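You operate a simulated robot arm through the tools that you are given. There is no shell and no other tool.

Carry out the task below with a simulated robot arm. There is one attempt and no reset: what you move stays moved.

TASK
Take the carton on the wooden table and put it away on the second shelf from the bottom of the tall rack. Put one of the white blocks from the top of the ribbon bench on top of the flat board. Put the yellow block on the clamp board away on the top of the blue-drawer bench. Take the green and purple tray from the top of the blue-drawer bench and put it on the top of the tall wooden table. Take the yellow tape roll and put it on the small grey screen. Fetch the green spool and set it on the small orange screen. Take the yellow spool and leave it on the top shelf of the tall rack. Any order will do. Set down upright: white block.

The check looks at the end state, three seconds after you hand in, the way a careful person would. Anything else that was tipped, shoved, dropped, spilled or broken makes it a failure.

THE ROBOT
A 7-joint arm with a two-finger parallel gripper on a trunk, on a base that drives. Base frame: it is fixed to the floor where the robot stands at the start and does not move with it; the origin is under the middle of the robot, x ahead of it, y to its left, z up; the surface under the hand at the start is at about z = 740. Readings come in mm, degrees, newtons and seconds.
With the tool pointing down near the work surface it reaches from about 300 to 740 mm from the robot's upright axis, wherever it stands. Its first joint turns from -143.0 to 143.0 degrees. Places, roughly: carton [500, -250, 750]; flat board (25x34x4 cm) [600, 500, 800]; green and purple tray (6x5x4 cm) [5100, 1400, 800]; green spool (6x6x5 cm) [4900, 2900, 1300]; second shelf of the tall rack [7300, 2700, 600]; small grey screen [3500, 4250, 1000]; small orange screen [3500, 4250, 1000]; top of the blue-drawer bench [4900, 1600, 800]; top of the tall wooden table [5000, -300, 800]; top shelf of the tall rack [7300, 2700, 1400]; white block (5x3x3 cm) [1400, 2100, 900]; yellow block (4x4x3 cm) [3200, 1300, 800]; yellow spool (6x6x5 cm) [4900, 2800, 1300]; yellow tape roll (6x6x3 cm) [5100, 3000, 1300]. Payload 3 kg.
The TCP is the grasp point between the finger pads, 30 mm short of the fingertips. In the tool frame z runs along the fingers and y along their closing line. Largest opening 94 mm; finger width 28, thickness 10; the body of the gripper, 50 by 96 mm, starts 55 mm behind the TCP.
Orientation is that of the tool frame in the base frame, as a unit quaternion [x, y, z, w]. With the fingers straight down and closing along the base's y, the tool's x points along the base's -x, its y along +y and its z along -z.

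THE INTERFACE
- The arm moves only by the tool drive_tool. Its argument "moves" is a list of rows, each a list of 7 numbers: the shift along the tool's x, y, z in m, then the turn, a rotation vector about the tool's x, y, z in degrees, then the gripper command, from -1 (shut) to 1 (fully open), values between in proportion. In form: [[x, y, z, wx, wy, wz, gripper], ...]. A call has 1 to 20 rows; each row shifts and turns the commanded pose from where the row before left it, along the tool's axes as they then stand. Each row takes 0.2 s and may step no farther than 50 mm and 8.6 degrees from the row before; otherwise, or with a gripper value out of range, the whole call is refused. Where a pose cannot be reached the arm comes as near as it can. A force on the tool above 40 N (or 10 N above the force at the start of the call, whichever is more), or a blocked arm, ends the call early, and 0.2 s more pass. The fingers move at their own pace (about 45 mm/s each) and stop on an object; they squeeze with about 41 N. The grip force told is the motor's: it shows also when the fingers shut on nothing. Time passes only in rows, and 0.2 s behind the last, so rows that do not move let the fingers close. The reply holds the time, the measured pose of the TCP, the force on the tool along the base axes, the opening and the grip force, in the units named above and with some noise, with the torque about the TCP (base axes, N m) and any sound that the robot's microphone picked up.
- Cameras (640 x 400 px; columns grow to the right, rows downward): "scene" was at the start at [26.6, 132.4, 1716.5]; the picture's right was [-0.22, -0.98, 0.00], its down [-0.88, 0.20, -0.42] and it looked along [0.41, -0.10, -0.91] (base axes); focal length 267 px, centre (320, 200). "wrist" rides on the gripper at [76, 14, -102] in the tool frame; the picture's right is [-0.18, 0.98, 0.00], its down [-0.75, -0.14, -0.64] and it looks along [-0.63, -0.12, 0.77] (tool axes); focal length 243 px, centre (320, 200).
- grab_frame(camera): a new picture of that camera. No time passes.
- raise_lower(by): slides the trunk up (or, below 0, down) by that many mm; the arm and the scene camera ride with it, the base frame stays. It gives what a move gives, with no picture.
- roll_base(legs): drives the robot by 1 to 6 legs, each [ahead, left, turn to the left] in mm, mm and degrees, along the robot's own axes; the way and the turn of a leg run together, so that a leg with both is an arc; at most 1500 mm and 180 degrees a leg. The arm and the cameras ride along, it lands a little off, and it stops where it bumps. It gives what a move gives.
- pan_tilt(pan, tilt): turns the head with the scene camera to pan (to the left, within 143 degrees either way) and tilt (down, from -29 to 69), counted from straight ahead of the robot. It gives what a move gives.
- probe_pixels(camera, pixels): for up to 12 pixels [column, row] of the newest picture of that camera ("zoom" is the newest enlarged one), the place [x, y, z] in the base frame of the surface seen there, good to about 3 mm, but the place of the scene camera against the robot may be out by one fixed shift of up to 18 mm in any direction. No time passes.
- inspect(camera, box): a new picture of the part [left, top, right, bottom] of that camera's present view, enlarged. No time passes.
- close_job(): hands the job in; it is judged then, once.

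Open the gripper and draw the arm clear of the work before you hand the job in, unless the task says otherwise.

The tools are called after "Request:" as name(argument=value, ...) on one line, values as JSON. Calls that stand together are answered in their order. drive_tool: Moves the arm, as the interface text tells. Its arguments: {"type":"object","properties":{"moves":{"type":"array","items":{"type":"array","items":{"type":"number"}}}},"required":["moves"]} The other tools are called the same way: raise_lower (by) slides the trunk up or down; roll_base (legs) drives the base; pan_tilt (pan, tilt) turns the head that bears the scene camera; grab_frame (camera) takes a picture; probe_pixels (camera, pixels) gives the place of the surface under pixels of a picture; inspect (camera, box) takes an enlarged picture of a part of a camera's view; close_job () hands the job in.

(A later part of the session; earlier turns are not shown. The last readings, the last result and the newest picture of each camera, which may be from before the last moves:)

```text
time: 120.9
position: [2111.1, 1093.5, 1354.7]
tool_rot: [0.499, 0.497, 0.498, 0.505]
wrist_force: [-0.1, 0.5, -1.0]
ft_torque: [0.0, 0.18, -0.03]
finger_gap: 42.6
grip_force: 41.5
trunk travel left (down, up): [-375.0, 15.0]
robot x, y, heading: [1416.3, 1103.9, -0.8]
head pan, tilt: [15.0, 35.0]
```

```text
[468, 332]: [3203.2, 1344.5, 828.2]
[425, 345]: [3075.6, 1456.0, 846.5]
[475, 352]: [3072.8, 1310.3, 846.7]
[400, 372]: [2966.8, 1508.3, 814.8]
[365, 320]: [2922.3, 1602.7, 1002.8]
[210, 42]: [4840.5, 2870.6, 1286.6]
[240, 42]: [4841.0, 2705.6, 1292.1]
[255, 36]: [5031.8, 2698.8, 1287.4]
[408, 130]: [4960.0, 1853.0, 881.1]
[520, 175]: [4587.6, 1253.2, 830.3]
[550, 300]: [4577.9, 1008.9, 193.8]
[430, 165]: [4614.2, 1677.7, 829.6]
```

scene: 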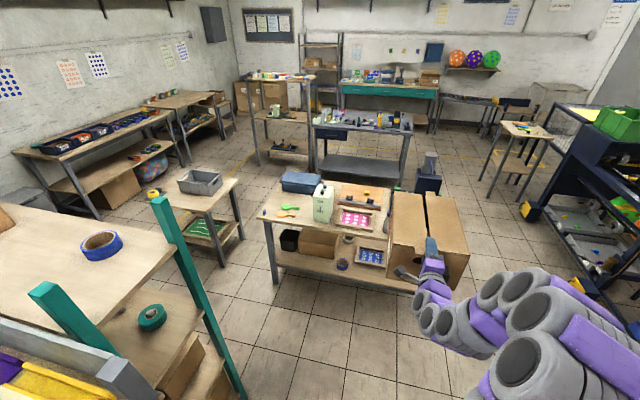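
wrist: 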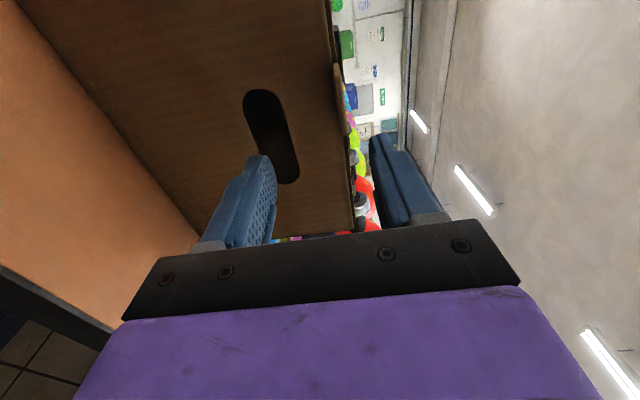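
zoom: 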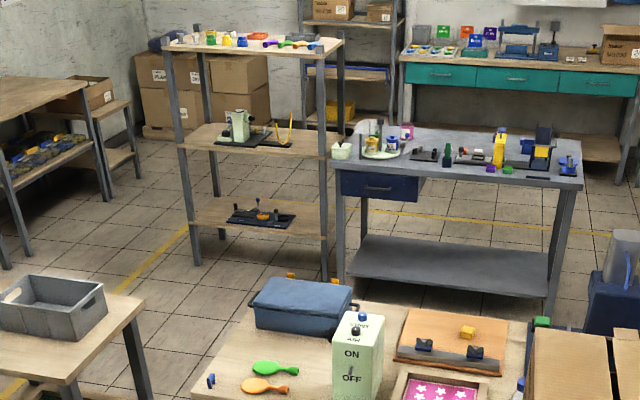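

The tall press on the bench reaches z≈1220 near (3090,975), so I raise the carton 110 mm more before passing above it, then drive ahead 1050 mm.

Request:
drive_tool(moves=[[0, 0.028, 0, 0, 0, 0, -1], [0, 0.028, 0, 0, 0, 0, -1], [0, 0.028, 0, 0, 0, 0, -1], [0, 0.028, 0, 0, 0, 0, -1], [0, 0, 0, 0, 0, 0, -1]])

Request:
roll_base(legs=[[1050, 0, 0.6]])

Request:
pan_tilt(pan=-90, tilt=50)

Request:
grab_frame(camera="scene")

```text
time: 122.1
position: [2111.8, 1093.3, 1466.3]
tool_rot: [0.499, 0.497, 0.498, 0.506]
wrist_force: [0.3, 0.3, -0.8]
ft_torque: [-0.02, 0.21, -0.03]
finger_gap: 42.4
grip_force: 41.0
trunk travel left (down, up): [-375.0, 15.0]
robot x, y, heading: [1416.8, 1107.6, -0.3]
head pan, tilt: [15.0, 35.0]
```

```text
time: 127.5
position: [3165.3, 1110.5, 1466.3]
tool_rot: [0.494, 0.502, 0.504, 0.501]
wrist_force: [-0.3, 0.6, -2.2]
ft_torque: [0.0, 0.22, 0.03]
finger_gap: 42.5
grip_force: 40.4
trunk travel left (down, up): [-375.0, 15.0]
robot x, y, heading: [2472.7, 1109.3, 0.5]
head pan, tilt: [15.0, 35.0]
```

```text
time: 129.4
position: [3162.8, 1110.4, 1466.4]
tool_rot: [0.493, 0.502, 0.504, 0.501]
wrist_force: [0.7, -0.4, -1.9]
ft_torque: [0.01, 0.22, 0.0]
finger_gap: 42.7
grip_force: 41.6
trunk travel left (down, up): [-375.0, 15.0]
robot x, y, heading: [2469.3, 1106.7, 0.8]
head pan, tilt: [-90.0, 50.0]
```

```text
taken
```

scene: 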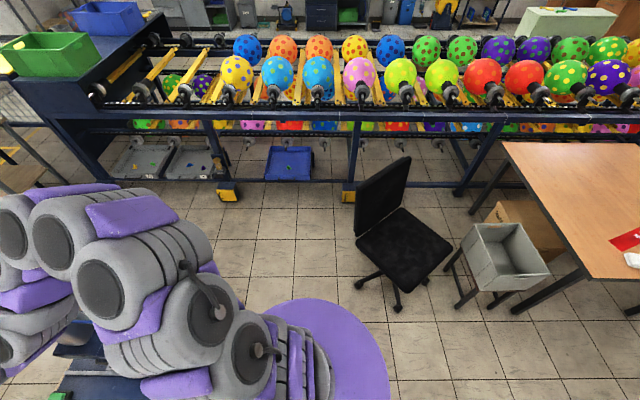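

The chair is at (400,235) to the right; I probe its nearest parts to confirm the strafe clearance, plus the bench edge in front.

Request:
probe_pixels(camera="scene", pixels=[[360, 283], [358, 238], [398, 305], [357, 195], [405, 165], [400, 285], [330, 240], [340, 195]])

Request:
pan_tilt(pan=-30, tilt=66)

Request:
grab_frame(camera="scene")

```text
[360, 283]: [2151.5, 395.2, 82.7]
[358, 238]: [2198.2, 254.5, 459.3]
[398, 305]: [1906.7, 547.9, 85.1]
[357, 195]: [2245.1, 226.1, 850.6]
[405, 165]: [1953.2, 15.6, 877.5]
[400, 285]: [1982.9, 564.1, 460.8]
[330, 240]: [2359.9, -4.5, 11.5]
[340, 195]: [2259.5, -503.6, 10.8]
```

```text
time: 130.7
position: [3161.8, 1110.4, 1466.8]
tool_rot: [0.493, 0.502, 0.505, 0.501]
wrist_force: [-0.4, -0.2, -1.1]
ft_torque: [-0.03, 0.2, -0.02]
finger_gap: 42.7
grip_force: 40.8
trunk travel left (down, up): [-375.0, 15.0]
robot x, y, heading: [2472.0, 1113.8, 0.7]
head pan, tilt: [-30.0, 66.0]
```

```text
taken
```

scene: 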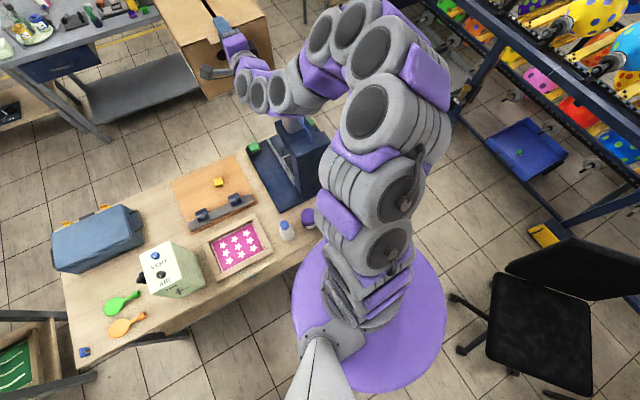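

I probe the clamp bench's near edge to confirm the front clearance before strafing.

Request:
probe_pixels(camera="scene", pixels=[[295, 262], [305, 250], [200, 318], [140, 342], [316, 235], [330, 240], [75, 360], [460, 350], [455, 298]])

```text
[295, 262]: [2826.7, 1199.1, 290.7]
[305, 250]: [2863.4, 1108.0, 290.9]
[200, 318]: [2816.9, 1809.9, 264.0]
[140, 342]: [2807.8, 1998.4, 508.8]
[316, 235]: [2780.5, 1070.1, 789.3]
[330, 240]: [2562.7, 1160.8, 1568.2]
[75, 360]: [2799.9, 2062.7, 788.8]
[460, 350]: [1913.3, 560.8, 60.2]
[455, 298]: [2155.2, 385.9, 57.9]
```

Front clearance is about 60 mm to the bench edge (x≈2780) and 50 mm to the chair foot behind. I strafe right 590 mm.

Request:
roll_base(legs=[[0, -590, -0.5]])

Request:
pan_tilt(pan=-10, tilt=50)

Request:
grab_frame(camera="scene")

```text
time: 134.0
position: [3166.7, 522.1, 1466.8]
tool_rot: [0.495, 0.5, 0.501, 0.504]
wrist_force: [0.2, 1.3, -1.4]
ft_torque: [-0.01, 0.24, 0.02]
finger_gap: 42.6
grip_force: 40.9
trunk travel left (down, up): [-375.0, 15.0]
robot x, y, heading: [2472.1, 522.3, 0.3]
head pan, tilt: [-30.0, 66.0]
```

```text
time: 134.8
position: [3164.9, 522.4, 1468.0]
tool_rot: [0.493, 0.5, 0.503, 0.504]
wrist_force: [-0.5, 1.1, -1.7]
ft_torque: [0.0, 0.21, 0.02]
finger_gap: 42.5
grip_force: 40.9
trunk travel left (down, up): [-375.0, 15.0]
robot x, y, heading: [2472.6, 520.4, 0.5]
head pan, tilt: [-10.0, 50.0]
```

```text
taken
```

scene: 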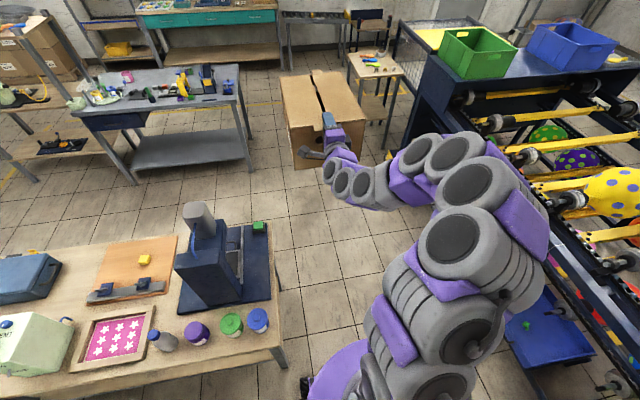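

Passed cleanly. I probe the floor and the tall wooden table ahead to see the corridor width.

Request:
probe_pixels(camera="scene", pixels=[[385, 148], [350, 80], [370, 65], [248, 170], [290, 170], [276, 65], [285, 10], [345, 20], [250, 60], [300, 230], [150, 70], [400, 72]])

```text
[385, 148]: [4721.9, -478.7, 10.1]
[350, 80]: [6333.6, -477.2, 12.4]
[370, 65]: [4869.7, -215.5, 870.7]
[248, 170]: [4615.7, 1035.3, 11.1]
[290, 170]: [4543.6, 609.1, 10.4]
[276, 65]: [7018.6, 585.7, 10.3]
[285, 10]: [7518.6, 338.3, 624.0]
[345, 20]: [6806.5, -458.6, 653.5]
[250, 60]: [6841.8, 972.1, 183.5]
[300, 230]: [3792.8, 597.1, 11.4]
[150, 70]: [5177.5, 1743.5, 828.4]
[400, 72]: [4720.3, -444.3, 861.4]
```

The corridor between the blue-drawer bench (y≥970) and the tall wooden table (y≤-100) is wide. I drive ahead along y≈440 to x≈5500.

Request:
roll_base(legs=[[250, -80, -0.4], [1400, 0, 0], [1400, 0, 0]])

Request:
pan_tilt(pan=50, tilt=30)

Request:
grab_frame(camera="scene")

```text
time: 149.9
position: [6228.8, 429.9, 1469.3]
tool_rot: [0.497, 0.497, 0.502, 0.504]
wrist_force: [0.8, 0.2, -1.8]
ft_torque: [-0.03, 0.15, -0.03]
finger_gap: 42.7
grip_force: 40.9
trunk travel left (down, up): [-375.0, 15.0]
robot x, y, heading: [5538.4, 441.6, -0.1]
head pan, tilt: [-10.0, 50.0]
```

```text
time: 151.2
position: [6226.4, 429.4, 1469.1]
tool_rot: [0.497, 0.497, 0.502, 0.505]
wrist_force: [-0.4, 0.4, -1.7]
ft_torque: [0.0, 0.21, -0.04]
finger_gap: 42.6
grip_force: 40.9
trunk travel left (down, up): [-375.0, 15.0]
robot x, y, heading: [5540.5, 440.4, 0.1]
head pan, tilt: [50.0, 30.0]
```

```text
taken
```

scene: 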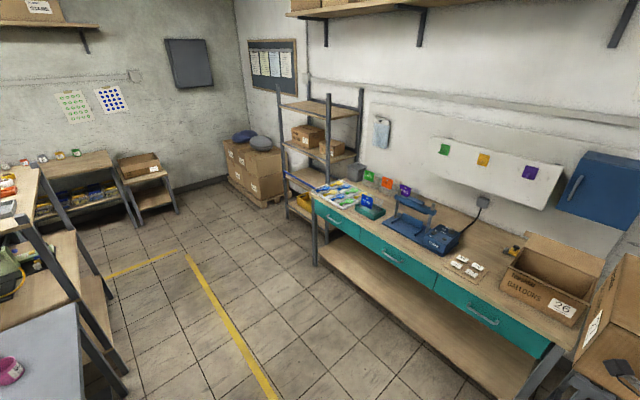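

The tall rack stands at (320,150) left of the teal bench. I zoom in and probe its shelves and posts.

Request:
inspect(camera="scene", box=[230, 70, 390, 250])

Request:
probe_pixels(camera="zoom", pixels=[[250, 90], [360, 115], [260, 150], [340, 190], [270, 250], [250, 285], [300, 310], [215, 60], [345, 150], [275, 290], [310, 330], [400, 140]])

```text
2.22 times, centred on (310, 160) of scene
```

zoom: 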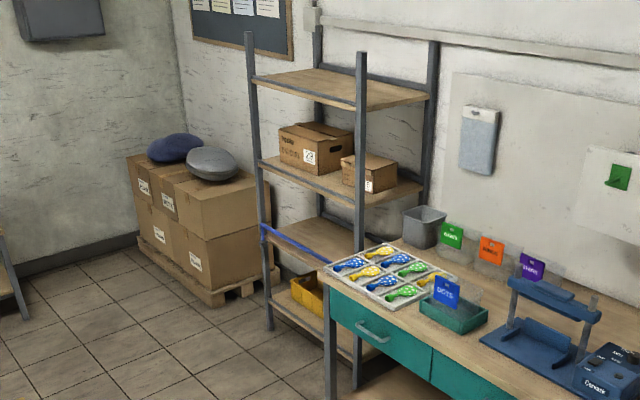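

```text
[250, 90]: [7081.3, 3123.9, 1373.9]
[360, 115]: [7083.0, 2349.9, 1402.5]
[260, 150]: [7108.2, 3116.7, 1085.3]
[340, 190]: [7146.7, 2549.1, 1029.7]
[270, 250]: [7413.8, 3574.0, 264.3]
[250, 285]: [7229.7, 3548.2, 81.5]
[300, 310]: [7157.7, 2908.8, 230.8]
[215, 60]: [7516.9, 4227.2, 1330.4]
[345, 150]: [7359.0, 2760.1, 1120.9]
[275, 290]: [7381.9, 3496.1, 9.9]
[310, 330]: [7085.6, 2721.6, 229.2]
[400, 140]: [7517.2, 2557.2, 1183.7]
```

The second shelf (z≈600) is empty. Rack posts are at y≈2350 and 3124, front x≈7083. I probe the spool rack and bench corners on the left before strafing.

Request:
probe_pixels(camera="scene", pixels=[[40, 170], [75, 230], [105, 290], [120, 370], [60, 300], [40, 325], [75, 350], [200, 330], [135, 225], [310, 265], [330, 215], [20, 330]])

Request:
pan_tilt(pan=85, tilt=45)

Request:
grab_frame(camera="scene")

```text
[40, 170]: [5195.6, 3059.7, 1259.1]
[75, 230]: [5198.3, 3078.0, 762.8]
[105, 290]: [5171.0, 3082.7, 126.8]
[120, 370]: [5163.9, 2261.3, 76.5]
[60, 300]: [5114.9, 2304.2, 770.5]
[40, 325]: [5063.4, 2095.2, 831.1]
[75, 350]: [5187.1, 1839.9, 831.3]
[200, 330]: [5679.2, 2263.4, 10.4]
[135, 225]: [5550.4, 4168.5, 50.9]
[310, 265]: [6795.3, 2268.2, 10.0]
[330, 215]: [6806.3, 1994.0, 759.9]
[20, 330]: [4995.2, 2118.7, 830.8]
```

```text
time: 152.2
position: [6226.5, 428.8, 1468.0]
tool_rot: [0.496, 0.498, 0.502, 0.504]
wrist_force: [0.5, 0.0, -2.4]
ft_torque: [0.02, 0.18, 0.0]
finger_gap: 42.7
grip_force: 40.6
trunk travel left (down, up): [-375.0, 15.0]
robot x, y, heading: [5538.8, 442.3, 0.1]
head pan, tilt: [85.0, 45.0]
```

```text
taken
```

scene: 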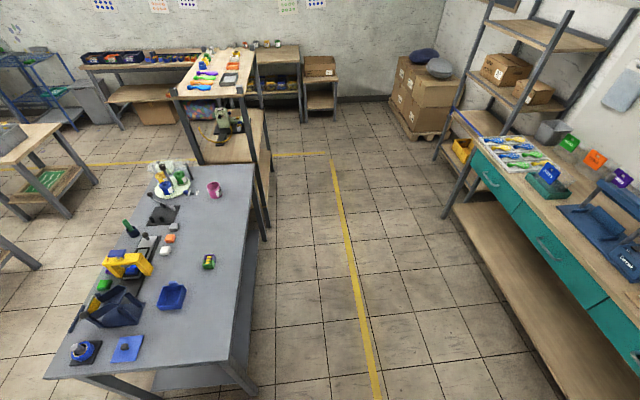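

The way left is free between the benches (x≤5200) and the teal bench (x≥6800). I go ahead 200 mm and strafe left about 2300 mm to face the rack.

Request:
roll_base(legs=[[200, 0, 0], [0, 1150, 0], [0, 1155, 0]])

Request:
pan_tilt(pan=0, tilt=30)

Request:
grab_frame(camera="scene")

```text
time: 164.7
position: [6441.6, 2699.5, 1467.9]
tool_rot: [0.5, 0.493, 0.502, 0.505]
wrist_force: [0.4, -1.9, -1.2]
ft_torque: [0.0, 0.19, 0.03]
finger_gap: 42.8
grip_force: 40.3
trunk travel left (down, up): [-375.0, 15.0]
robot x, y, heading: [5752.8, 2724.5, -0.5]
head pan, tilt: [85.0, 45.0]
```

```text
time: 166.3
position: [6439.7, 2708.0, 1470.6]
tool_rot: [0.498, 0.494, 0.5, 0.508]
wrist_force: [-0.6, -1.1, -1.1]
ft_torque: [0.02, 0.18, 0.01]
finger_gap: 42.6
grip_force: 40.7
trunk travel left (down, up): [-375.0, 15.0]
robot x, y, heading: [5755.1, 2725.4, -0.1]
head pan, tilt: [0.0, 30.0]
```

```text
taken
```

scene: 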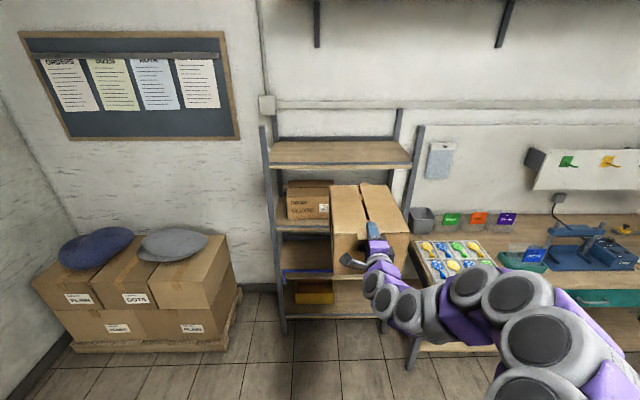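

The robot faces the rack. I lower the trunk fully and then lower the arm while still clear of the rack.

Request:
raise_lower(by=-350)

Request:
drive_tool(moves=[[0, -0.03, 0, 0, 0, 0, -1], [0, -0.03, 0, 0, 0, 0, -1], [0, -0.03, 0, 0, 0, 0, -1], [0, -0.03, 0, 0, 0, 0, -1], [0, -0.03, 0, 0, 0, 0, -1], [0, -0.03, 0, 0, 0, 0, -1], [0, -0.03, 0, 0, 0, 0, -1], [0, -0.03, 0, 0, 0, 0, -1], [0, 0, 0, 0, 0, 0, -1]])

Request:
grab_frame(camera="scene")

Request:
grab_frame(camera="wrist")

```text
time: 169.7
position: [6439.2, 2713.7, 1120.9]
tool_rot: [0.497, 0.496, 0.501, 0.507]
wrist_force: [0.1, 0.5, -1.6]
ft_torque: [-0.03, 0.21, 0.04]
finger_gap: 42.5
grip_force: 41.1
trunk travel left (down, up): [-25.0, 365.0]
robot x, y, heading: [5757.2, 2724.5, -0.4]
head pan, tilt: [0.0, 30.0]
```

```text
time: 171.7
position: [6442.9, 2712.7, 877.7]
tool_rot: [0.497, 0.496, 0.5, 0.507]
wrist_force: [-0.2, 0.1, -1.4]
ft_torque: [0.02, 0.21, -0.03]
finger_gap: 42.6
grip_force: 40.8
trunk travel left (down, up): [-25.0, 365.0]
robot x, y, heading: [5759.2, 2725.8, -0.3]
head pan, tilt: [0.0, 30.0]
```

```text
taken
```

scene: 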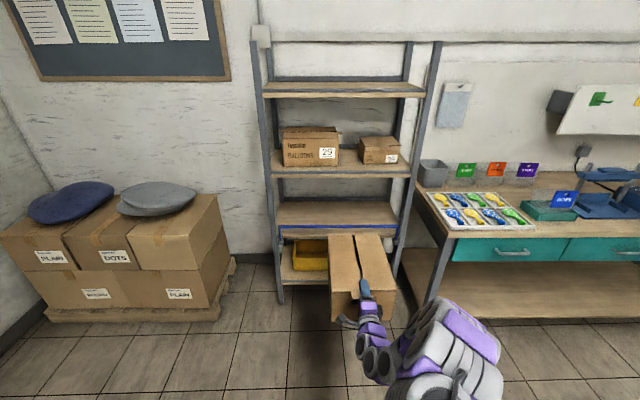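

```text
taken
```

wrist: 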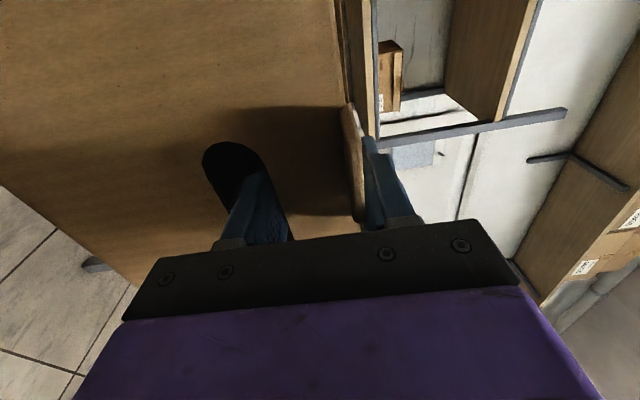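

The second shelf shows a blue bar along its front at row ~228. I zoom and probe the shelf surface, bar and third shelf underside.

Request:
inspect(camera="scene", box=[250, 160, 442, 280])

Request:
probe_pixels(camera="scene", pixels=[[300, 212], [350, 212], [380, 212], [300, 227], [350, 227], [320, 231], [340, 237], [300, 203], [340, 176], [290, 240], [400, 225], [282, 228]])

```text
3.33 times, centred on (346, 220) of scene
```

zoom: 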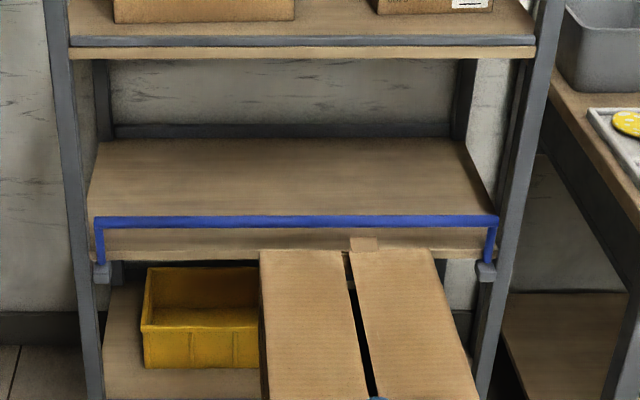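

```text
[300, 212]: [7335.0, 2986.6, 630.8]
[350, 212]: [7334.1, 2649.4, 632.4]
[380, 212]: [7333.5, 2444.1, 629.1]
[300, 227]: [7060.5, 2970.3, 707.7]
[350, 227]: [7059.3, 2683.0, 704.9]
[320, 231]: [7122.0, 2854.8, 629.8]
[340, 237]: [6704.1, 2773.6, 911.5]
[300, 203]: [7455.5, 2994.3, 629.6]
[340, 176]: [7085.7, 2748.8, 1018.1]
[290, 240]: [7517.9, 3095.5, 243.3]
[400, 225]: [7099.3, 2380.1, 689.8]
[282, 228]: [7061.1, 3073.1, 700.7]
```

A blue retaining bar sits in front of the second shelf at z≈705 (scene), 75 mm above the shelf, with the third shelf underside near 1005. I raise the carton a little so its bottom is at ≈741 and drive in part way.

Request:
drive_tool(moves=[[0, 0.012, 0, 0, 0, 0, -1], [0, 0, 0, 0, 0, 0, -1]])

Request:
roll_base(legs=[[290, 0, 0]])

Request:
grab_frame(camera="scene")

Request:
inspect(camera="scene", box=[230, 160, 486, 320])

```text
time: 172.3
position: [6442.2, 2713.5, 891.0]
tool_rot: [0.498, 0.495, 0.5, 0.507]
wrist_force: [0.5, 0.0, -1.3]
ft_torque: [0.02, 0.2, -0.03]
finger_gap: 42.4
grip_force: 40.8
trunk travel left (down, up): [-25.0, 365.0]
robot x, y, heading: [5749.9, 2722.8, -0.5]
head pan, tilt: [0.0, 30.0]
```

```text
time: 174.3
position: [6731.2, 2710.4, 890.9]
tool_rot: [0.498, 0.495, 0.5, 0.506]
wrist_force: [0.0, 0.2, -2.5]
ft_torque: [0.01, 0.19, 0.02]
finger_gap: 42.6
grip_force: 40.8
trunk travel left (down, up): [-25.0, 365.0]
robot x, y, heading: [6040.3, 2723.5, -0.4]
head pan, tilt: [0.0, 30.0]
```

```text
taken
```

scene: 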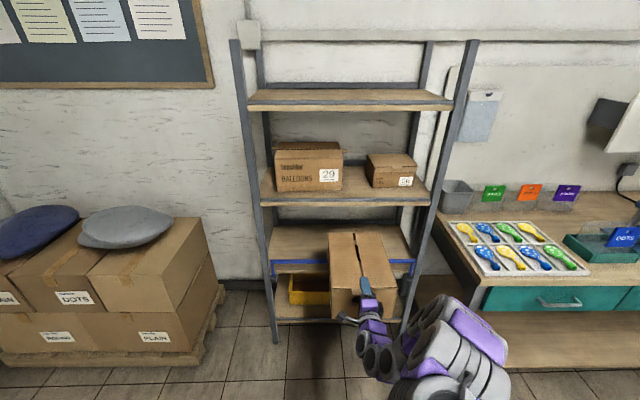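

```text
2.50 times, centred on (358, 240) of scene
```

zoom: 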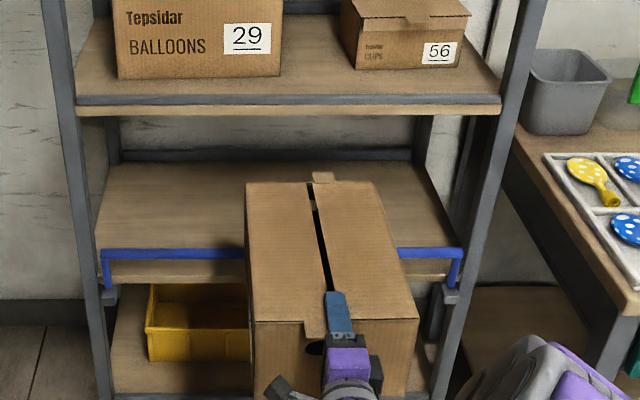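

I re-probe the bar, the shelf surface and the carton top from this nearer view.

Request:
probe_pixels(camera="zoom", pixels=[[180, 249], [180, 256], [430, 251], [180, 220], [200, 170], [440, 230], [350, 200], [280, 290], [290, 108], [290, 116], [180, 275], [322, 178]])

```text
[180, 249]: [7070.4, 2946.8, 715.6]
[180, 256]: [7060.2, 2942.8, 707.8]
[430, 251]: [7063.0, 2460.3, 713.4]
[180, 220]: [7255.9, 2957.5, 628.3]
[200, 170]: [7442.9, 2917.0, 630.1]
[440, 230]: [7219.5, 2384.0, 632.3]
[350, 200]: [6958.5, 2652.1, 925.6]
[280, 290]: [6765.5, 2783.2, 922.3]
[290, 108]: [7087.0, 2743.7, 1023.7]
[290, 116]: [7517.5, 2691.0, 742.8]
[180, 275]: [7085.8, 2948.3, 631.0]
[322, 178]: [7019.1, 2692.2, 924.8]
```

Clearances are about 38 mm above the bar and 90 mm under the third shelf. I check the elbow's position against the teal bench before driving in.

Request:
probe_pixels(camera="scene", pixels=[[505, 355], [480, 320], [440, 300], [500, 395], [460, 340], [430, 320], [440, 240], [430, 262]])

```text
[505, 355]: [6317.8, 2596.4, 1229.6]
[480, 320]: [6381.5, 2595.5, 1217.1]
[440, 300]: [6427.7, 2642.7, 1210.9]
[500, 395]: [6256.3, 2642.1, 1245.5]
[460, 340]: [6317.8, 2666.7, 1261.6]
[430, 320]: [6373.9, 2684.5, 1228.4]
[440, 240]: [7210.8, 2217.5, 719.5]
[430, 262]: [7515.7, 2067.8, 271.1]
```

The elbow is high (z≈1220) and will stay in front of the rack. I drive ahead 395 mm.

Request:
roll_base(legs=[[395, 0, 0]])

Request:
pan_tilt(pan=0, tilt=45)

Request:
grab_frame(camera="scene")

Request:
grab_frame(camera="wrist")

```text
time: 176.8
position: [7124.7, 2709.4, 892.1]
tool_rot: [0.496, 0.496, 0.5, 0.507]
wrist_force: [0.6, 0.2, -1.7]
ft_torque: [0.01, 0.19, 0.01]
finger_gap: 42.5
grip_force: 41.2
trunk travel left (down, up): [-25.0, 365.0]
robot x, y, heading: [6440.2, 2721.5, 0.0]
head pan, tilt: [0.0, 30.0]
```

```text
time: 177.5
position: [7123.2, 2707.9, 893.0]
tool_rot: [0.496, 0.496, 0.502, 0.507]
wrist_force: [-0.7, 0.4, -1.3]
ft_torque: [-0.01, 0.22, 0.01]
finger_gap: 42.7
grip_force: 41.6
trunk travel left (down, up): [-25.0, 365.0]
robot x, y, heading: [6433.9, 2719.2, -0.2]
head pan, tilt: [0.0, 45.0]
```

```text
taken
```

scene: 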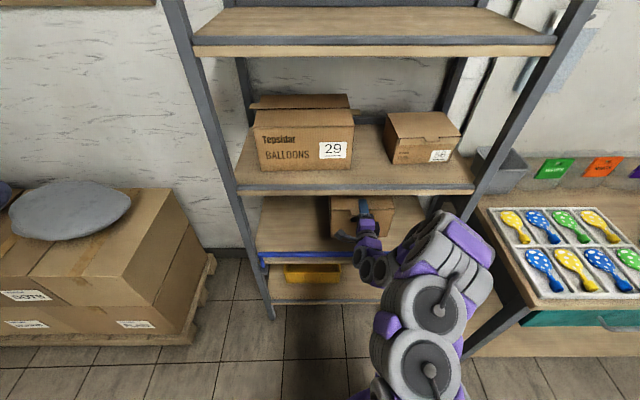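

```text
taken
```

wrist: 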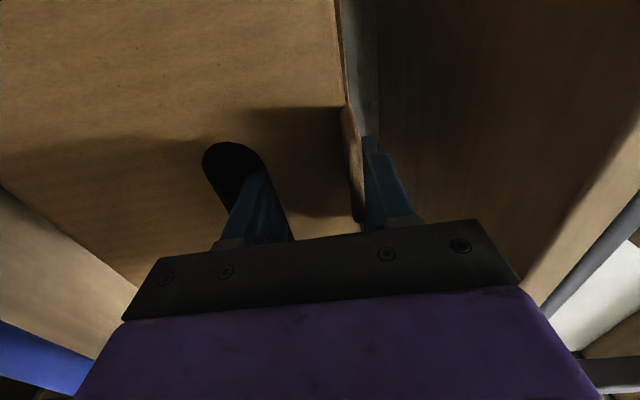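

The wrist view shows the shelf surface at (40,250) and the blue bar at (45,355). I probe them with this camera for true heights.

Request:
probe_pixels(camera="wrist", pixels=[[30, 240], [60, 280], [90, 310], [30, 340], [60, 365], [10, 330], [450, 100], [550, 250], [8, 195], [350, 150]])

```text
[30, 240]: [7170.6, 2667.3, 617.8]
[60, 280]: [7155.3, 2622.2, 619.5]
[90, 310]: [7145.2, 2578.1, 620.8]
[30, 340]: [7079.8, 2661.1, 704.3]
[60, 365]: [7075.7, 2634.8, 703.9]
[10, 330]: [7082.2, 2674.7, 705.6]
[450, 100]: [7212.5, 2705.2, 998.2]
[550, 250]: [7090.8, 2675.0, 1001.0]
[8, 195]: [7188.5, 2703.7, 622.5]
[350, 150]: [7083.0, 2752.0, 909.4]
```

True shelf height is 620 and bar top 704 at x≈7080. I push the carton 10 mm deeper and lower it to just above the shelf.

Request:
drive_tool(moves=[[0, 0, 0.01, 0, 0, 0, -1], [0, -0.025, 0, 0, 0, 0, -1], [0, -0.025, 0, 0, 0, 0, -1], [0, -0.025, 0, 0, 0, 0, -1], [0, -0.02, 0, 0, 0, 0, -1], [0, -0.015, 0, 0, 0, 0, -1], [0, 0, 0, 0, 0, 0, -1]])

Request:
grab_frame(camera="wrist")

Request:
grab_frame(camera="scene")

```text
time: 179.1
position: [7135.8, 2709.1, 783.7]
tool_rot: [0.496, 0.496, 0.501, 0.507]
wrist_force: [0.3, 0.4, -0.6]
ft_torque: [0.0, 0.22, -0.02]
finger_gap: 42.7
grip_force: 41.2
trunk travel left (down, up): [-25.0, 365.0]
robot x, y, heading: [6436.4, 2720.6, -0.4]
head pan, tilt: [0.0, 45.0]
```

```text
taken
```

wrist: 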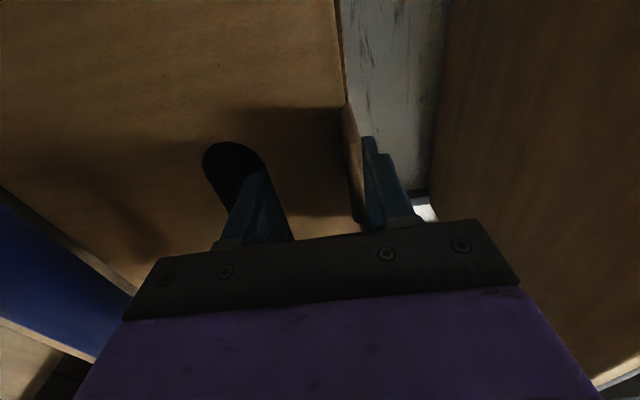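

```text
taken
```

scene: 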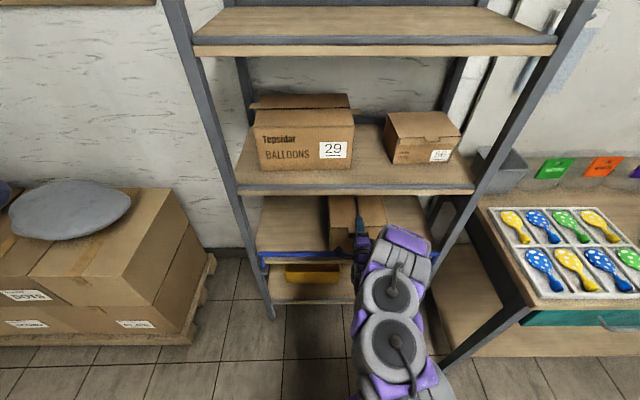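

About 16 mm remain. I creep down in small steps watching the force.

Request:
drive_tool(moves=[[0, -0.004, 0, 0, 0, 0, -1], [0, -0.004, 0, 0, 0, 0, -1], [0, -0.002, 0, 0, 0, 0, -1], [0, 0, 0, 0, 0, 0, -1]])

Request:
drive_tool(moves=[[0, -0.002, 0, 0, 0, 0, -1], [0, 0, 0, 0, 0, 0, -1]])

Request:
drive_tool(moves=[[0, -0.002, 0, 0, 0, 0, -1], [0, 0, 0, 0, 0, 0, -1]])

```text
time: 180.1
position: [7135.1, 2708.5, 773.7]
tool_rot: [0.497, 0.495, 0.5, 0.508]
wrist_force: [0.3, 0.2, -1.6]
ft_torque: [0.05, 0.2, -0.02]
finger_gap: 42.9
grip_force: 41.0
trunk travel left (down, up): [-25.0, 365.0]
robot x, y, heading: [6435.4, 2718.7, -0.1]
head pan, tilt: [0.0, 45.0]
```

```text
time: 180.7
position: [7135.1, 2708.9, 771.0]
tool_rot: [0.496, 0.496, 0.501, 0.508]
wrist_force: [0.0, 0.0, -0.6]
ft_torque: [0.03, 0.19, -0.01]
finger_gap: 42.4
grip_force: 41.0
trunk travel left (down, up): [-25.0, 365.0]
robot x, y, heading: [6438.5, 2722.0, -0.1]
head pan, tilt: [0.0, 45.0]
```

```text
time: 181.3
position: [7133.8, 2709.0, 769.8]
tool_rot: [0.496, 0.495, 0.501, 0.507]
wrist_force: [-0.2, -0.8, -1.8]
ft_torque: [0.01, 0.22, 0.04]
finger_gap: 42.5
grip_force: 41.4
trunk travel left (down, up): [-25.0, 365.0]
robot x, y, heading: [6437.3, 2719.6, -0.4]
head pan, tilt: [0.0, 45.0]
```

Request:
drive_tool(moves=[[0, -0.0015, 0, 0, 0, 0, -1], [0, 0, 0, 0, 0, 0, -1]])

Request:
drive_tool(moves=[[0, -0.0015, 0, 0, 0, 0, -1], [0, 0, 0, 0, 0, 0, -1]])

Request:
drive_tool(moves=[[0, -0.0015, 0, 0, 0, 0, -1], [0, 0, 0, 0, 0, 0, -1]])

```text
time: 181.9
position: [7134.2, 2707.8, 768.3]
tool_rot: [0.496, 0.495, 0.502, 0.508]
wrist_force: [-0.5, -0.1, -2.0]
ft_torque: [0.03, 0.18, -0.02]
finger_gap: 42.5
grip_force: 41.2
trunk travel left (down, up): [-25.0, 365.0]
robot x, y, heading: [6435.6, 2720.4, -0.2]
head pan, tilt: [0.0, 45.0]
```

```text
time: 182.5
position: [7135.0, 2709.2, 767.3]
tool_rot: [0.495, 0.496, 0.501, 0.508]
wrist_force: [0.4, 0.4, -0.6]
ft_torque: [-0.01, 0.17, -0.02]
finger_gap: 42.7
grip_force: 41.2
trunk travel left (down, up): [-25.0, 365.0]
robot x, y, heading: [6436.4, 2719.1, -0.1]
head pan, tilt: [0.0, 45.0]
```

```text
time: 183.1
position: [7134.3, 2708.7, 765.3]
tool_rot: [0.495, 0.496, 0.501, 0.509]
wrist_force: [-0.5, -0.1, -1.4]
ft_torque: [0.01, 0.24, 0.0]
finger_gap: 42.7
grip_force: 41.2
trunk travel left (down, up): [-25.0, 365.0]
robot x, y, heading: [6433.2, 2719.8, -0.2]
head pan, tilt: [0.0, 45.0]
```

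No contact yet; I check the gap between carton bottom edge and shelf in the wrist view.

Request:
grab_frame(camera="wrist")

Request:
inspect(camera="wrist", box=[0, 150, 200, 400])

Request:
probe_pixels(camera="wrist", pixels=[[20, 190], [60, 220], [90, 250], [40, 260], [20, 300], [120, 240], [20, 340]])

```text
taken
```

wrist: 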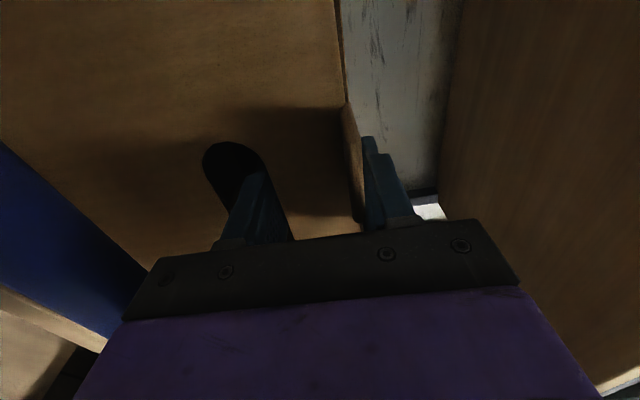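

```text
1.60 times, centred on (100, 275) of wrist
```

zoom: 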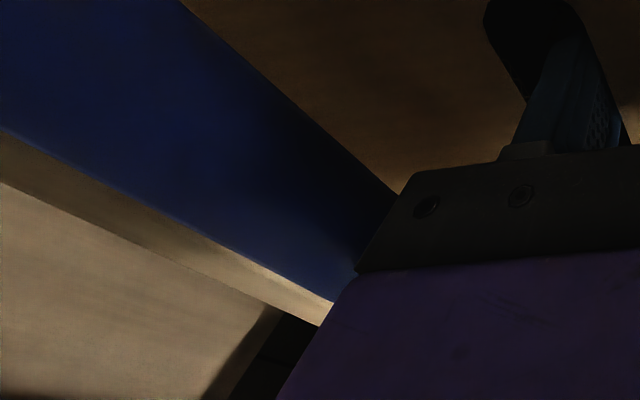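

```text
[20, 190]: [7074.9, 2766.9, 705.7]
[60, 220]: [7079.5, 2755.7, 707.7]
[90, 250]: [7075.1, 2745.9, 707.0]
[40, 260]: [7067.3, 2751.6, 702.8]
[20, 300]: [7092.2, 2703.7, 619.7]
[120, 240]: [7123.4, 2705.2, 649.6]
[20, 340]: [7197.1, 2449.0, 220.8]
```

Still no contact force; the gripper body is about 10 mm above the bar. I continue 1 mm at a time.

Request:
drive_tool(moves=[[0, -0.001, 0, 0, 0, 0, -1], [0, 0, 0, 0, 0, 0, -1]])

Request:
drive_tool(moves=[[0, -0.001, 0, 0, 0, 0, -1], [0, 0, 0, 0, 0, 0, -1]])

Request:
drive_tool(moves=[[0, -0.001, 0, 0, 0, 0, -1], [0, 0, 0, 0, 0, 0, -1]])

```text
time: 183.7
position: [7135.1, 2708.7, 764.7]
tool_rot: [0.497, 0.494, 0.502, 0.507]
wrist_force: [-0.8, 0.8, 0.7]
ft_torque: [0.36, 0.3, 0.07]
finger_gap: 42.6
grip_force: 40.9
trunk travel left (down, up): [-25.0, 365.0]
robot x, y, heading: [6434.5, 2719.3, -0.3]
head pan, tilt: [0.0, 45.0]
```

```text
time: 184.3
position: [7135.7, 2707.6, 764.2]
tool_rot: [0.495, 0.495, 0.502, 0.508]
wrist_force: [-0.5, -1.1, 6.7]
ft_torque: [0.68, 0.37, 0.11]
finger_gap: 42.6
grip_force: 41.0
trunk travel left (down, up): [-25.0, 365.0]
robot x, y, heading: [6435.4, 2720.4, -0.3]
head pan, tilt: [0.0, 45.0]
```

```text
time: 184.9
position: [7135.7, 2707.9, 764.3]
tool_rot: [0.496, 0.494, 0.502, 0.508]
wrist_force: [-1.4, -2.8, 10.8]
ft_torque: [0.35, 0.33, 0.01]
finger_gap: 42.5
grip_force: 41.0
trunk travel left (down, up): [-25.0, 365.0]
robot x, y, heading: [6434.2, 2717.9, -0.1]
head pan, tilt: [0.0, 45.0]
```

Contact at 10.8 N. I release by opening to about 58 mm, then check.

Request:
drive_tool(moves=[[0, -0.0005, 0, 0, 0, 0, -0.05], [0, 0, 0, 0, 0, 0, 0.1], [0, 0, 0, 0, 0, 0, 0.24], [0, 0, 0, 0, 0, 0, 0.24], [0, 0, 0, 0, 0, 0, 0.24]])

Request:
grab_frame(camera="wrist")

```text
time: 186.1
position: [7135.0, 2709.3, 761.0]
tool_rot: [0.495, 0.496, 0.5, 0.508]
wrist_force: [-0.5, 0.0, -0.6]
ft_torque: [0.01, 0.0, 0.0]
finger_gap: 58.2
grip_force: 0.0
trunk travel left (down, up): [-25.0, 365.0]
robot x, y, heading: [6433.8, 2720.9, -0.3]
head pan, tilt: [0.0, 45.0]
```

```text
taken
```

wrist: 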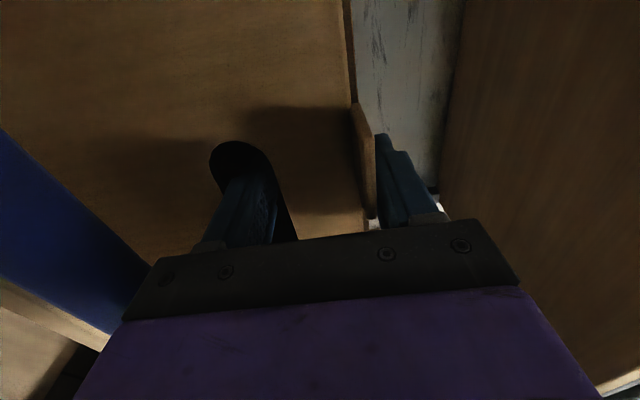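

Released (no force). I recentre by 4 mm upward and withdraw straight back.

Request:
drive_tool(moves=[[0, 0.004, 0, 0, 0, 0, 0.24], [0, 0, -0.02, 0, 0, 0, 0.24], [0, 0, -0.03, 0, 0, 0, 0.24], [0, 0, -0.04, 0, 0, 0, 0.24], [0, 0, 0, 0, 0, 0, 0.24]])

Request:
grab_frame(camera="wrist")

```text
time: 187.3
position: [7045.1, 2708.4, 763.5]
tool_rot: [0.496, 0.495, 0.502, 0.507]
wrist_force: [-0.4, 0.6, 0.6]
ft_torque: [0.0, -0.03, 0.01]
finger_gap: 58.3
grip_force: 0.1
trunk travel left (down, up): [-25.0, 365.0]
robot x, y, heading: [6434.7, 2720.8, -0.5]
head pan, tilt: [0.0, 45.0]
```

```text
taken
```

wrist: 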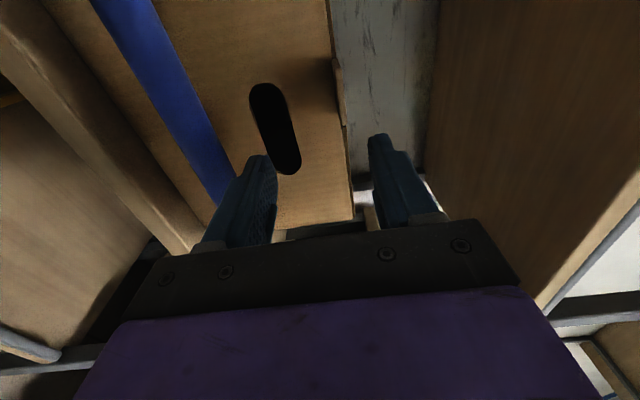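

The carton sits level on the second shelf behind the bar. I back the base away and verify with the scene camera.

Request:
roll_base(legs=[[-600, 0, 0]])

Request:
pan_tilt(pan=0, tilt=35)

Request:
grab_frame(camera="scene")

Request:
inspect(camera="scene", box=[240, 100, 440, 260])

```text
time: 190.7
position: [6450.6, 2713.6, 763.4]
tool_rot: [0.495, 0.496, 0.503, 0.506]
wrist_force: [0.4, 0.1, 0.9]
ft_torque: [0.01, 0.03, 0.01]
finger_gap: 58.4
grip_force: 0.0
trunk travel left (down, up): [-25.0, 365.0]
robot x, y, heading: [5838.8, 2725.0, -0.1]
head pan, tilt: [0.0, 45.0]
```

```text
time: 191.4
position: [6448.1, 2713.3, 764.3]
tool_rot: [0.495, 0.495, 0.502, 0.507]
wrist_force: [0.6, -0.6, -0.2]
ft_torque: [-0.03, 0.02, 0.0]
finger_gap: 58.0
grip_force: 0.1
trunk travel left (down, up): [-25.0, 365.0]
robot x, y, heading: [5839.1, 2723.7, 0.2]
head pan, tilt: [0.0, 35.0]
```

```text
taken
```

scene: 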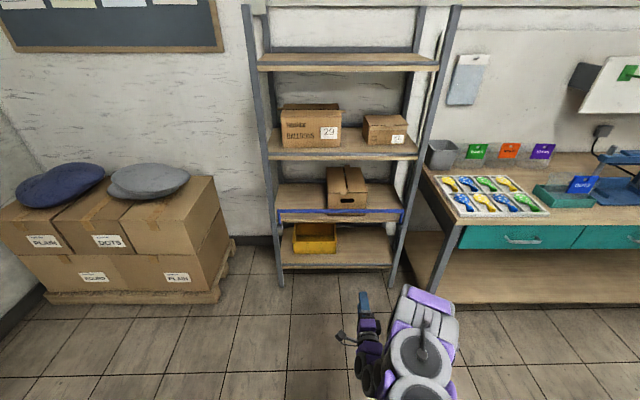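

```text
2.50 times, centred on (340, 180) of scene
```

zoom: 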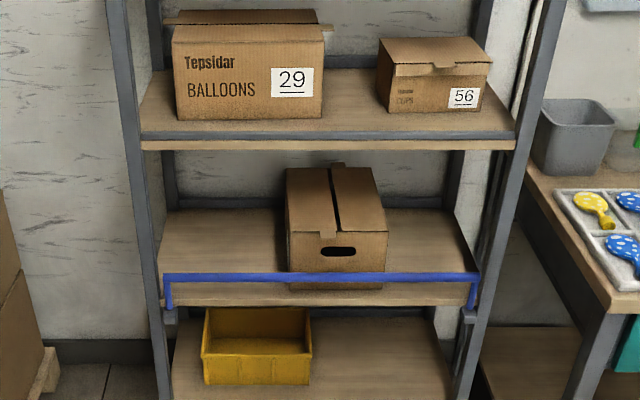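

The carton rests on the second shelf. Next is the yellow spool; I raise the trunk and turn the gripper back to pointing down before turning around to the spool rack.

Request:
raise_lower(by=360)

Request:
drive_tool(moves=[[0, 0, 0, 0, 0, -8.18, 0.24], [0, 0, 0, 0, 0, -8.18, 0.24], [0, 0, 0, 0, 0, -8.18, 0.24], [0, 0, 0, 0, 0, -8.18, 0.24], [0, 0, 0, 0, 0, -8.18, 0.24], [0, 0, 0, 0, 0, -8.18, 0.24], [0, 0, 0, 0, 0, -8.18, 0.24], [0, 0, 0, 0, 0, -8.18, 0.24], [0, 0, 0, 0, 0, -8.18, 0.24], [0, 0, 0, 0, 0, -8.18, 0.24], [0, 0, 0, 0, 0, -8.18, 0.24]])

Request:
drive_tool(moves=[[-0.03, 0, 0, 0, 8.18, 0, 0.24], [-0.03, 0, 0, 0, 8.18, 0, 0.24], [-0.03, 0, 0, 0, 8.18, 0, 0.24], [0, 0, -0.02, 0, 8.18, 0, 0.24], [0, 0, -0.02, 0, 8.18, 0, 0.24], [0, 0, 0, 0, 8.18, 0, 0.24], [0, 0, 0, 0, 8.18, 0, 0.24], [0, 0, 0, 0, 8.18, 0, 0.24], [0, 0, 0, 0, 8.18, 0, 0.24], [0, 0, 0, 0, 8.18, 0, 0.24], [0, 0, 0, 0, 8.18, 0, 0.24]])

Request:
pan_tilt(pan=140, tilt=35)

Request:
grab_frame(camera="scene")

```text
time: 194.9
position: [6448.7, 2713.9, 1124.3]
tool_rot: [0.495, 0.495, 0.502, 0.507]
wrist_force: [0.3, -0.3, -0.3]
ft_torque: [-0.03, -0.01, -0.02]
finger_gap: 58.5
grip_force: 0.1
trunk travel left (down, up): [-385.0, 5.0]
robot x, y, heading: [5841.7, 2722.3, -0.2]
head pan, tilt: [0.0, 35.0]
```

```text
time: 197.3
position: [6448.8, 2714.3, 1124.3]
tool_rot: [-0.001, 0.7, -0.004, 0.714]
wrist_force: [0.2, 0.4, -0.2]
ft_torque: [-0.01, 0.0, -0.03]
finger_gap: 58.4
grip_force: 0.1
trunk travel left (down, up): [-385.0, 5.0]
robot x, y, heading: [5838.9, 2724.7, -0.2]
head pan, tilt: [0.0, 35.0]
```

```text
time: 199.7
position: [6425.4, 2716.4, 1232.5]
tool_rot: [0.002, 1.0, -0.003, 0.008]
wrist_force: [0.1, -0.8, 1.4]
ft_torque: [0.05, -0.01, 0.02]
finger_gap: 58.3
grip_force: 0.1
trunk travel left (down, up): [-385.0, 5.0]
robot x, y, heading: [5839.0, 2722.5, 0.1]
head pan, tilt: [0.0, 35.0]
```

```text
time: 201.9
position: [6424.5, 2715.6, 1231.7]
tool_rot: [0.002, 1.0, -0.003, 0.011]
wrist_force: [0.2, -0.3, 0.0]
ft_torque: [-0.02, -0.02, -0.02]
finger_gap: 58.3
grip_force: 0.2
trunk travel left (down, up): [-385.0, 5.0]
robot x, y, heading: [5839.4, 2722.1, 0.0]
head pan, tilt: [140.0, 35.0]
```

```text
taken
```

scene: 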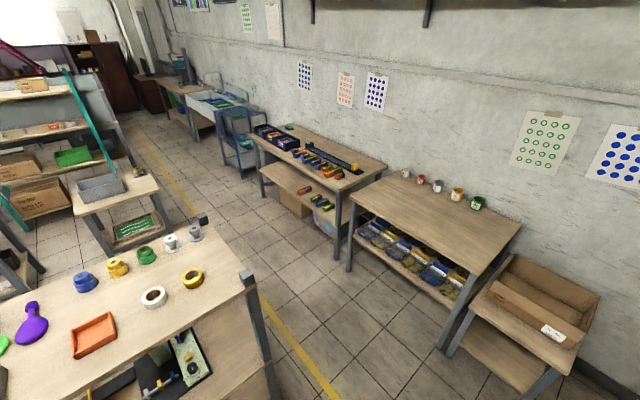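

The spool rack top shows yellow spool (117,266), green spool (147,255), yellow tape roll (192,278). I zoom on it and on the wall bench where the small screens should be.

Request:
inspect(camera="scene", box=[60, 210, 220, 310])

Request:
probe_pixels(camera="zoom", pixels=[[225, 222], [348, 180], [525, 270], [380, 340], [110, 285], [440, 130], [540, 90], [340, 165], [535, 300], [420, 260]])

Request:
inspect(camera="scene", box=[180, 70, 400, 220])

```text
4.00 times, centred on (140, 260) of scene
```

zoom: 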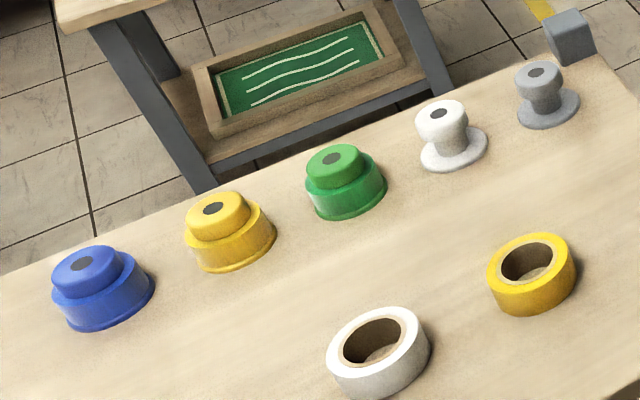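

```text
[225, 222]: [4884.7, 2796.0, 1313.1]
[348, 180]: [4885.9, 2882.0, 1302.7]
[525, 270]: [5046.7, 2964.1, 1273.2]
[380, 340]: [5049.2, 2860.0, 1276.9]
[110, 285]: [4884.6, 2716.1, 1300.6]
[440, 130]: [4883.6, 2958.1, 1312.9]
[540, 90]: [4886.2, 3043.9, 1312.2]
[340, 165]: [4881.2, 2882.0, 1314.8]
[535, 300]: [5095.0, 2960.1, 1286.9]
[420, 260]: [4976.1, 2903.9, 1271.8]
```

```text
2.67 times, centred on (290, 145) of scene
```

zoom: 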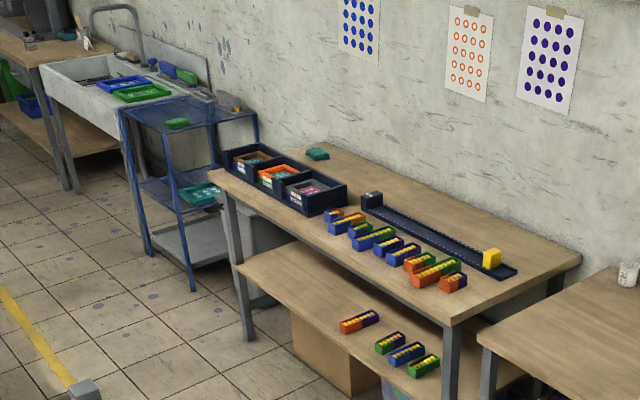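

Spools: yellow at (4885,2796), green at (4885,2882), tape at ~(5070,2962), rack top z≈1262. The screens (grey, orange frames) stand in dark bins on the wall bench. I raise the hand and turn the robot around with room to spare.

Request:
drive_tool(moves=[[0, 0, -0.04, 0, 0, 0, 0.24], [0, 0, -0.04, 0, 0, 0, 0.24], [0, 0, -0.04, 0, 0, 0, 0.24], [0, 0, -0.04, 0, 0, 0, 0.24], [0, 0, -0.04, 0, 0, 0, 0.24]])

Request:
roll_base(legs=[[250, 0, 0], [0, 0, 90], [0, 0, 90]])

Request:
pan_tilt(pan=0, tilt=35)

Request:
grab_frame(camera="scene")

```text
time: 203.2
position: [6420.5, 2715.9, 1432.7]
tool_rot: [0.002, 1.0, -0.002, 0.009]
wrist_force: [-1.1, -0.5, -0.8]
ft_torque: [0.02, 0.01, 0.02]
finger_gap: 58.4
grip_force: 0.0
trunk travel left (down, up): [-385.0, 5.0]
robot x, y, heading: [5841.9, 2724.4, -0.4]
head pan, tilt: [140.0, 35.0]
```

```text
time: 212.6
position: [5512.0, 2736.4, 1433.6]
tool_rot: [1.0, -0.008, -0.009, -0.003]
wrist_force: [0.2, -0.8, 0.1]
ft_torque: [0.01, -0.01, 0.02]
finger_gap: 58.4
grip_force: 0.0
trunk travel left (down, up): [-385.0, 5.0]
robot x, y, heading: [6089.3, 2721.1, 179.2]
head pan, tilt: [140.0, 35.0]
```

```text
time: 214.8
position: [5513.9, 2735.6, 1433.5]
tool_rot: [1.0, -0.008, -0.01, -0.003]
wrist_force: [-0.7, -0.2, 0.8]
ft_torque: [-0.03, 0.01, 0.02]
finger_gap: 58.4
grip_force: 0.1
trunk travel left (down, up): [-385.0, 5.0]
robot x, y, heading: [6091.5, 2720.8, 179.2]
head pan, tilt: [0.0, 35.0]
```

```text
taken
```

scene: 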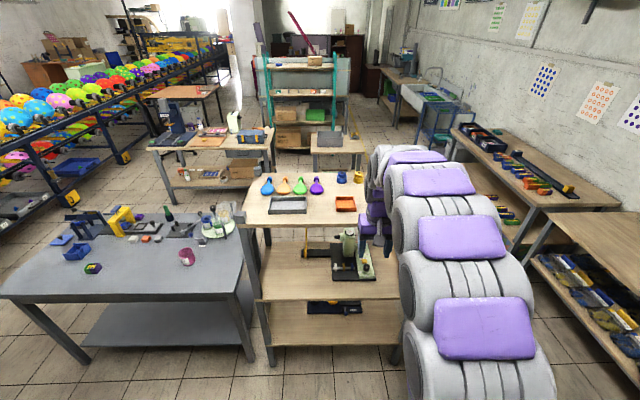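

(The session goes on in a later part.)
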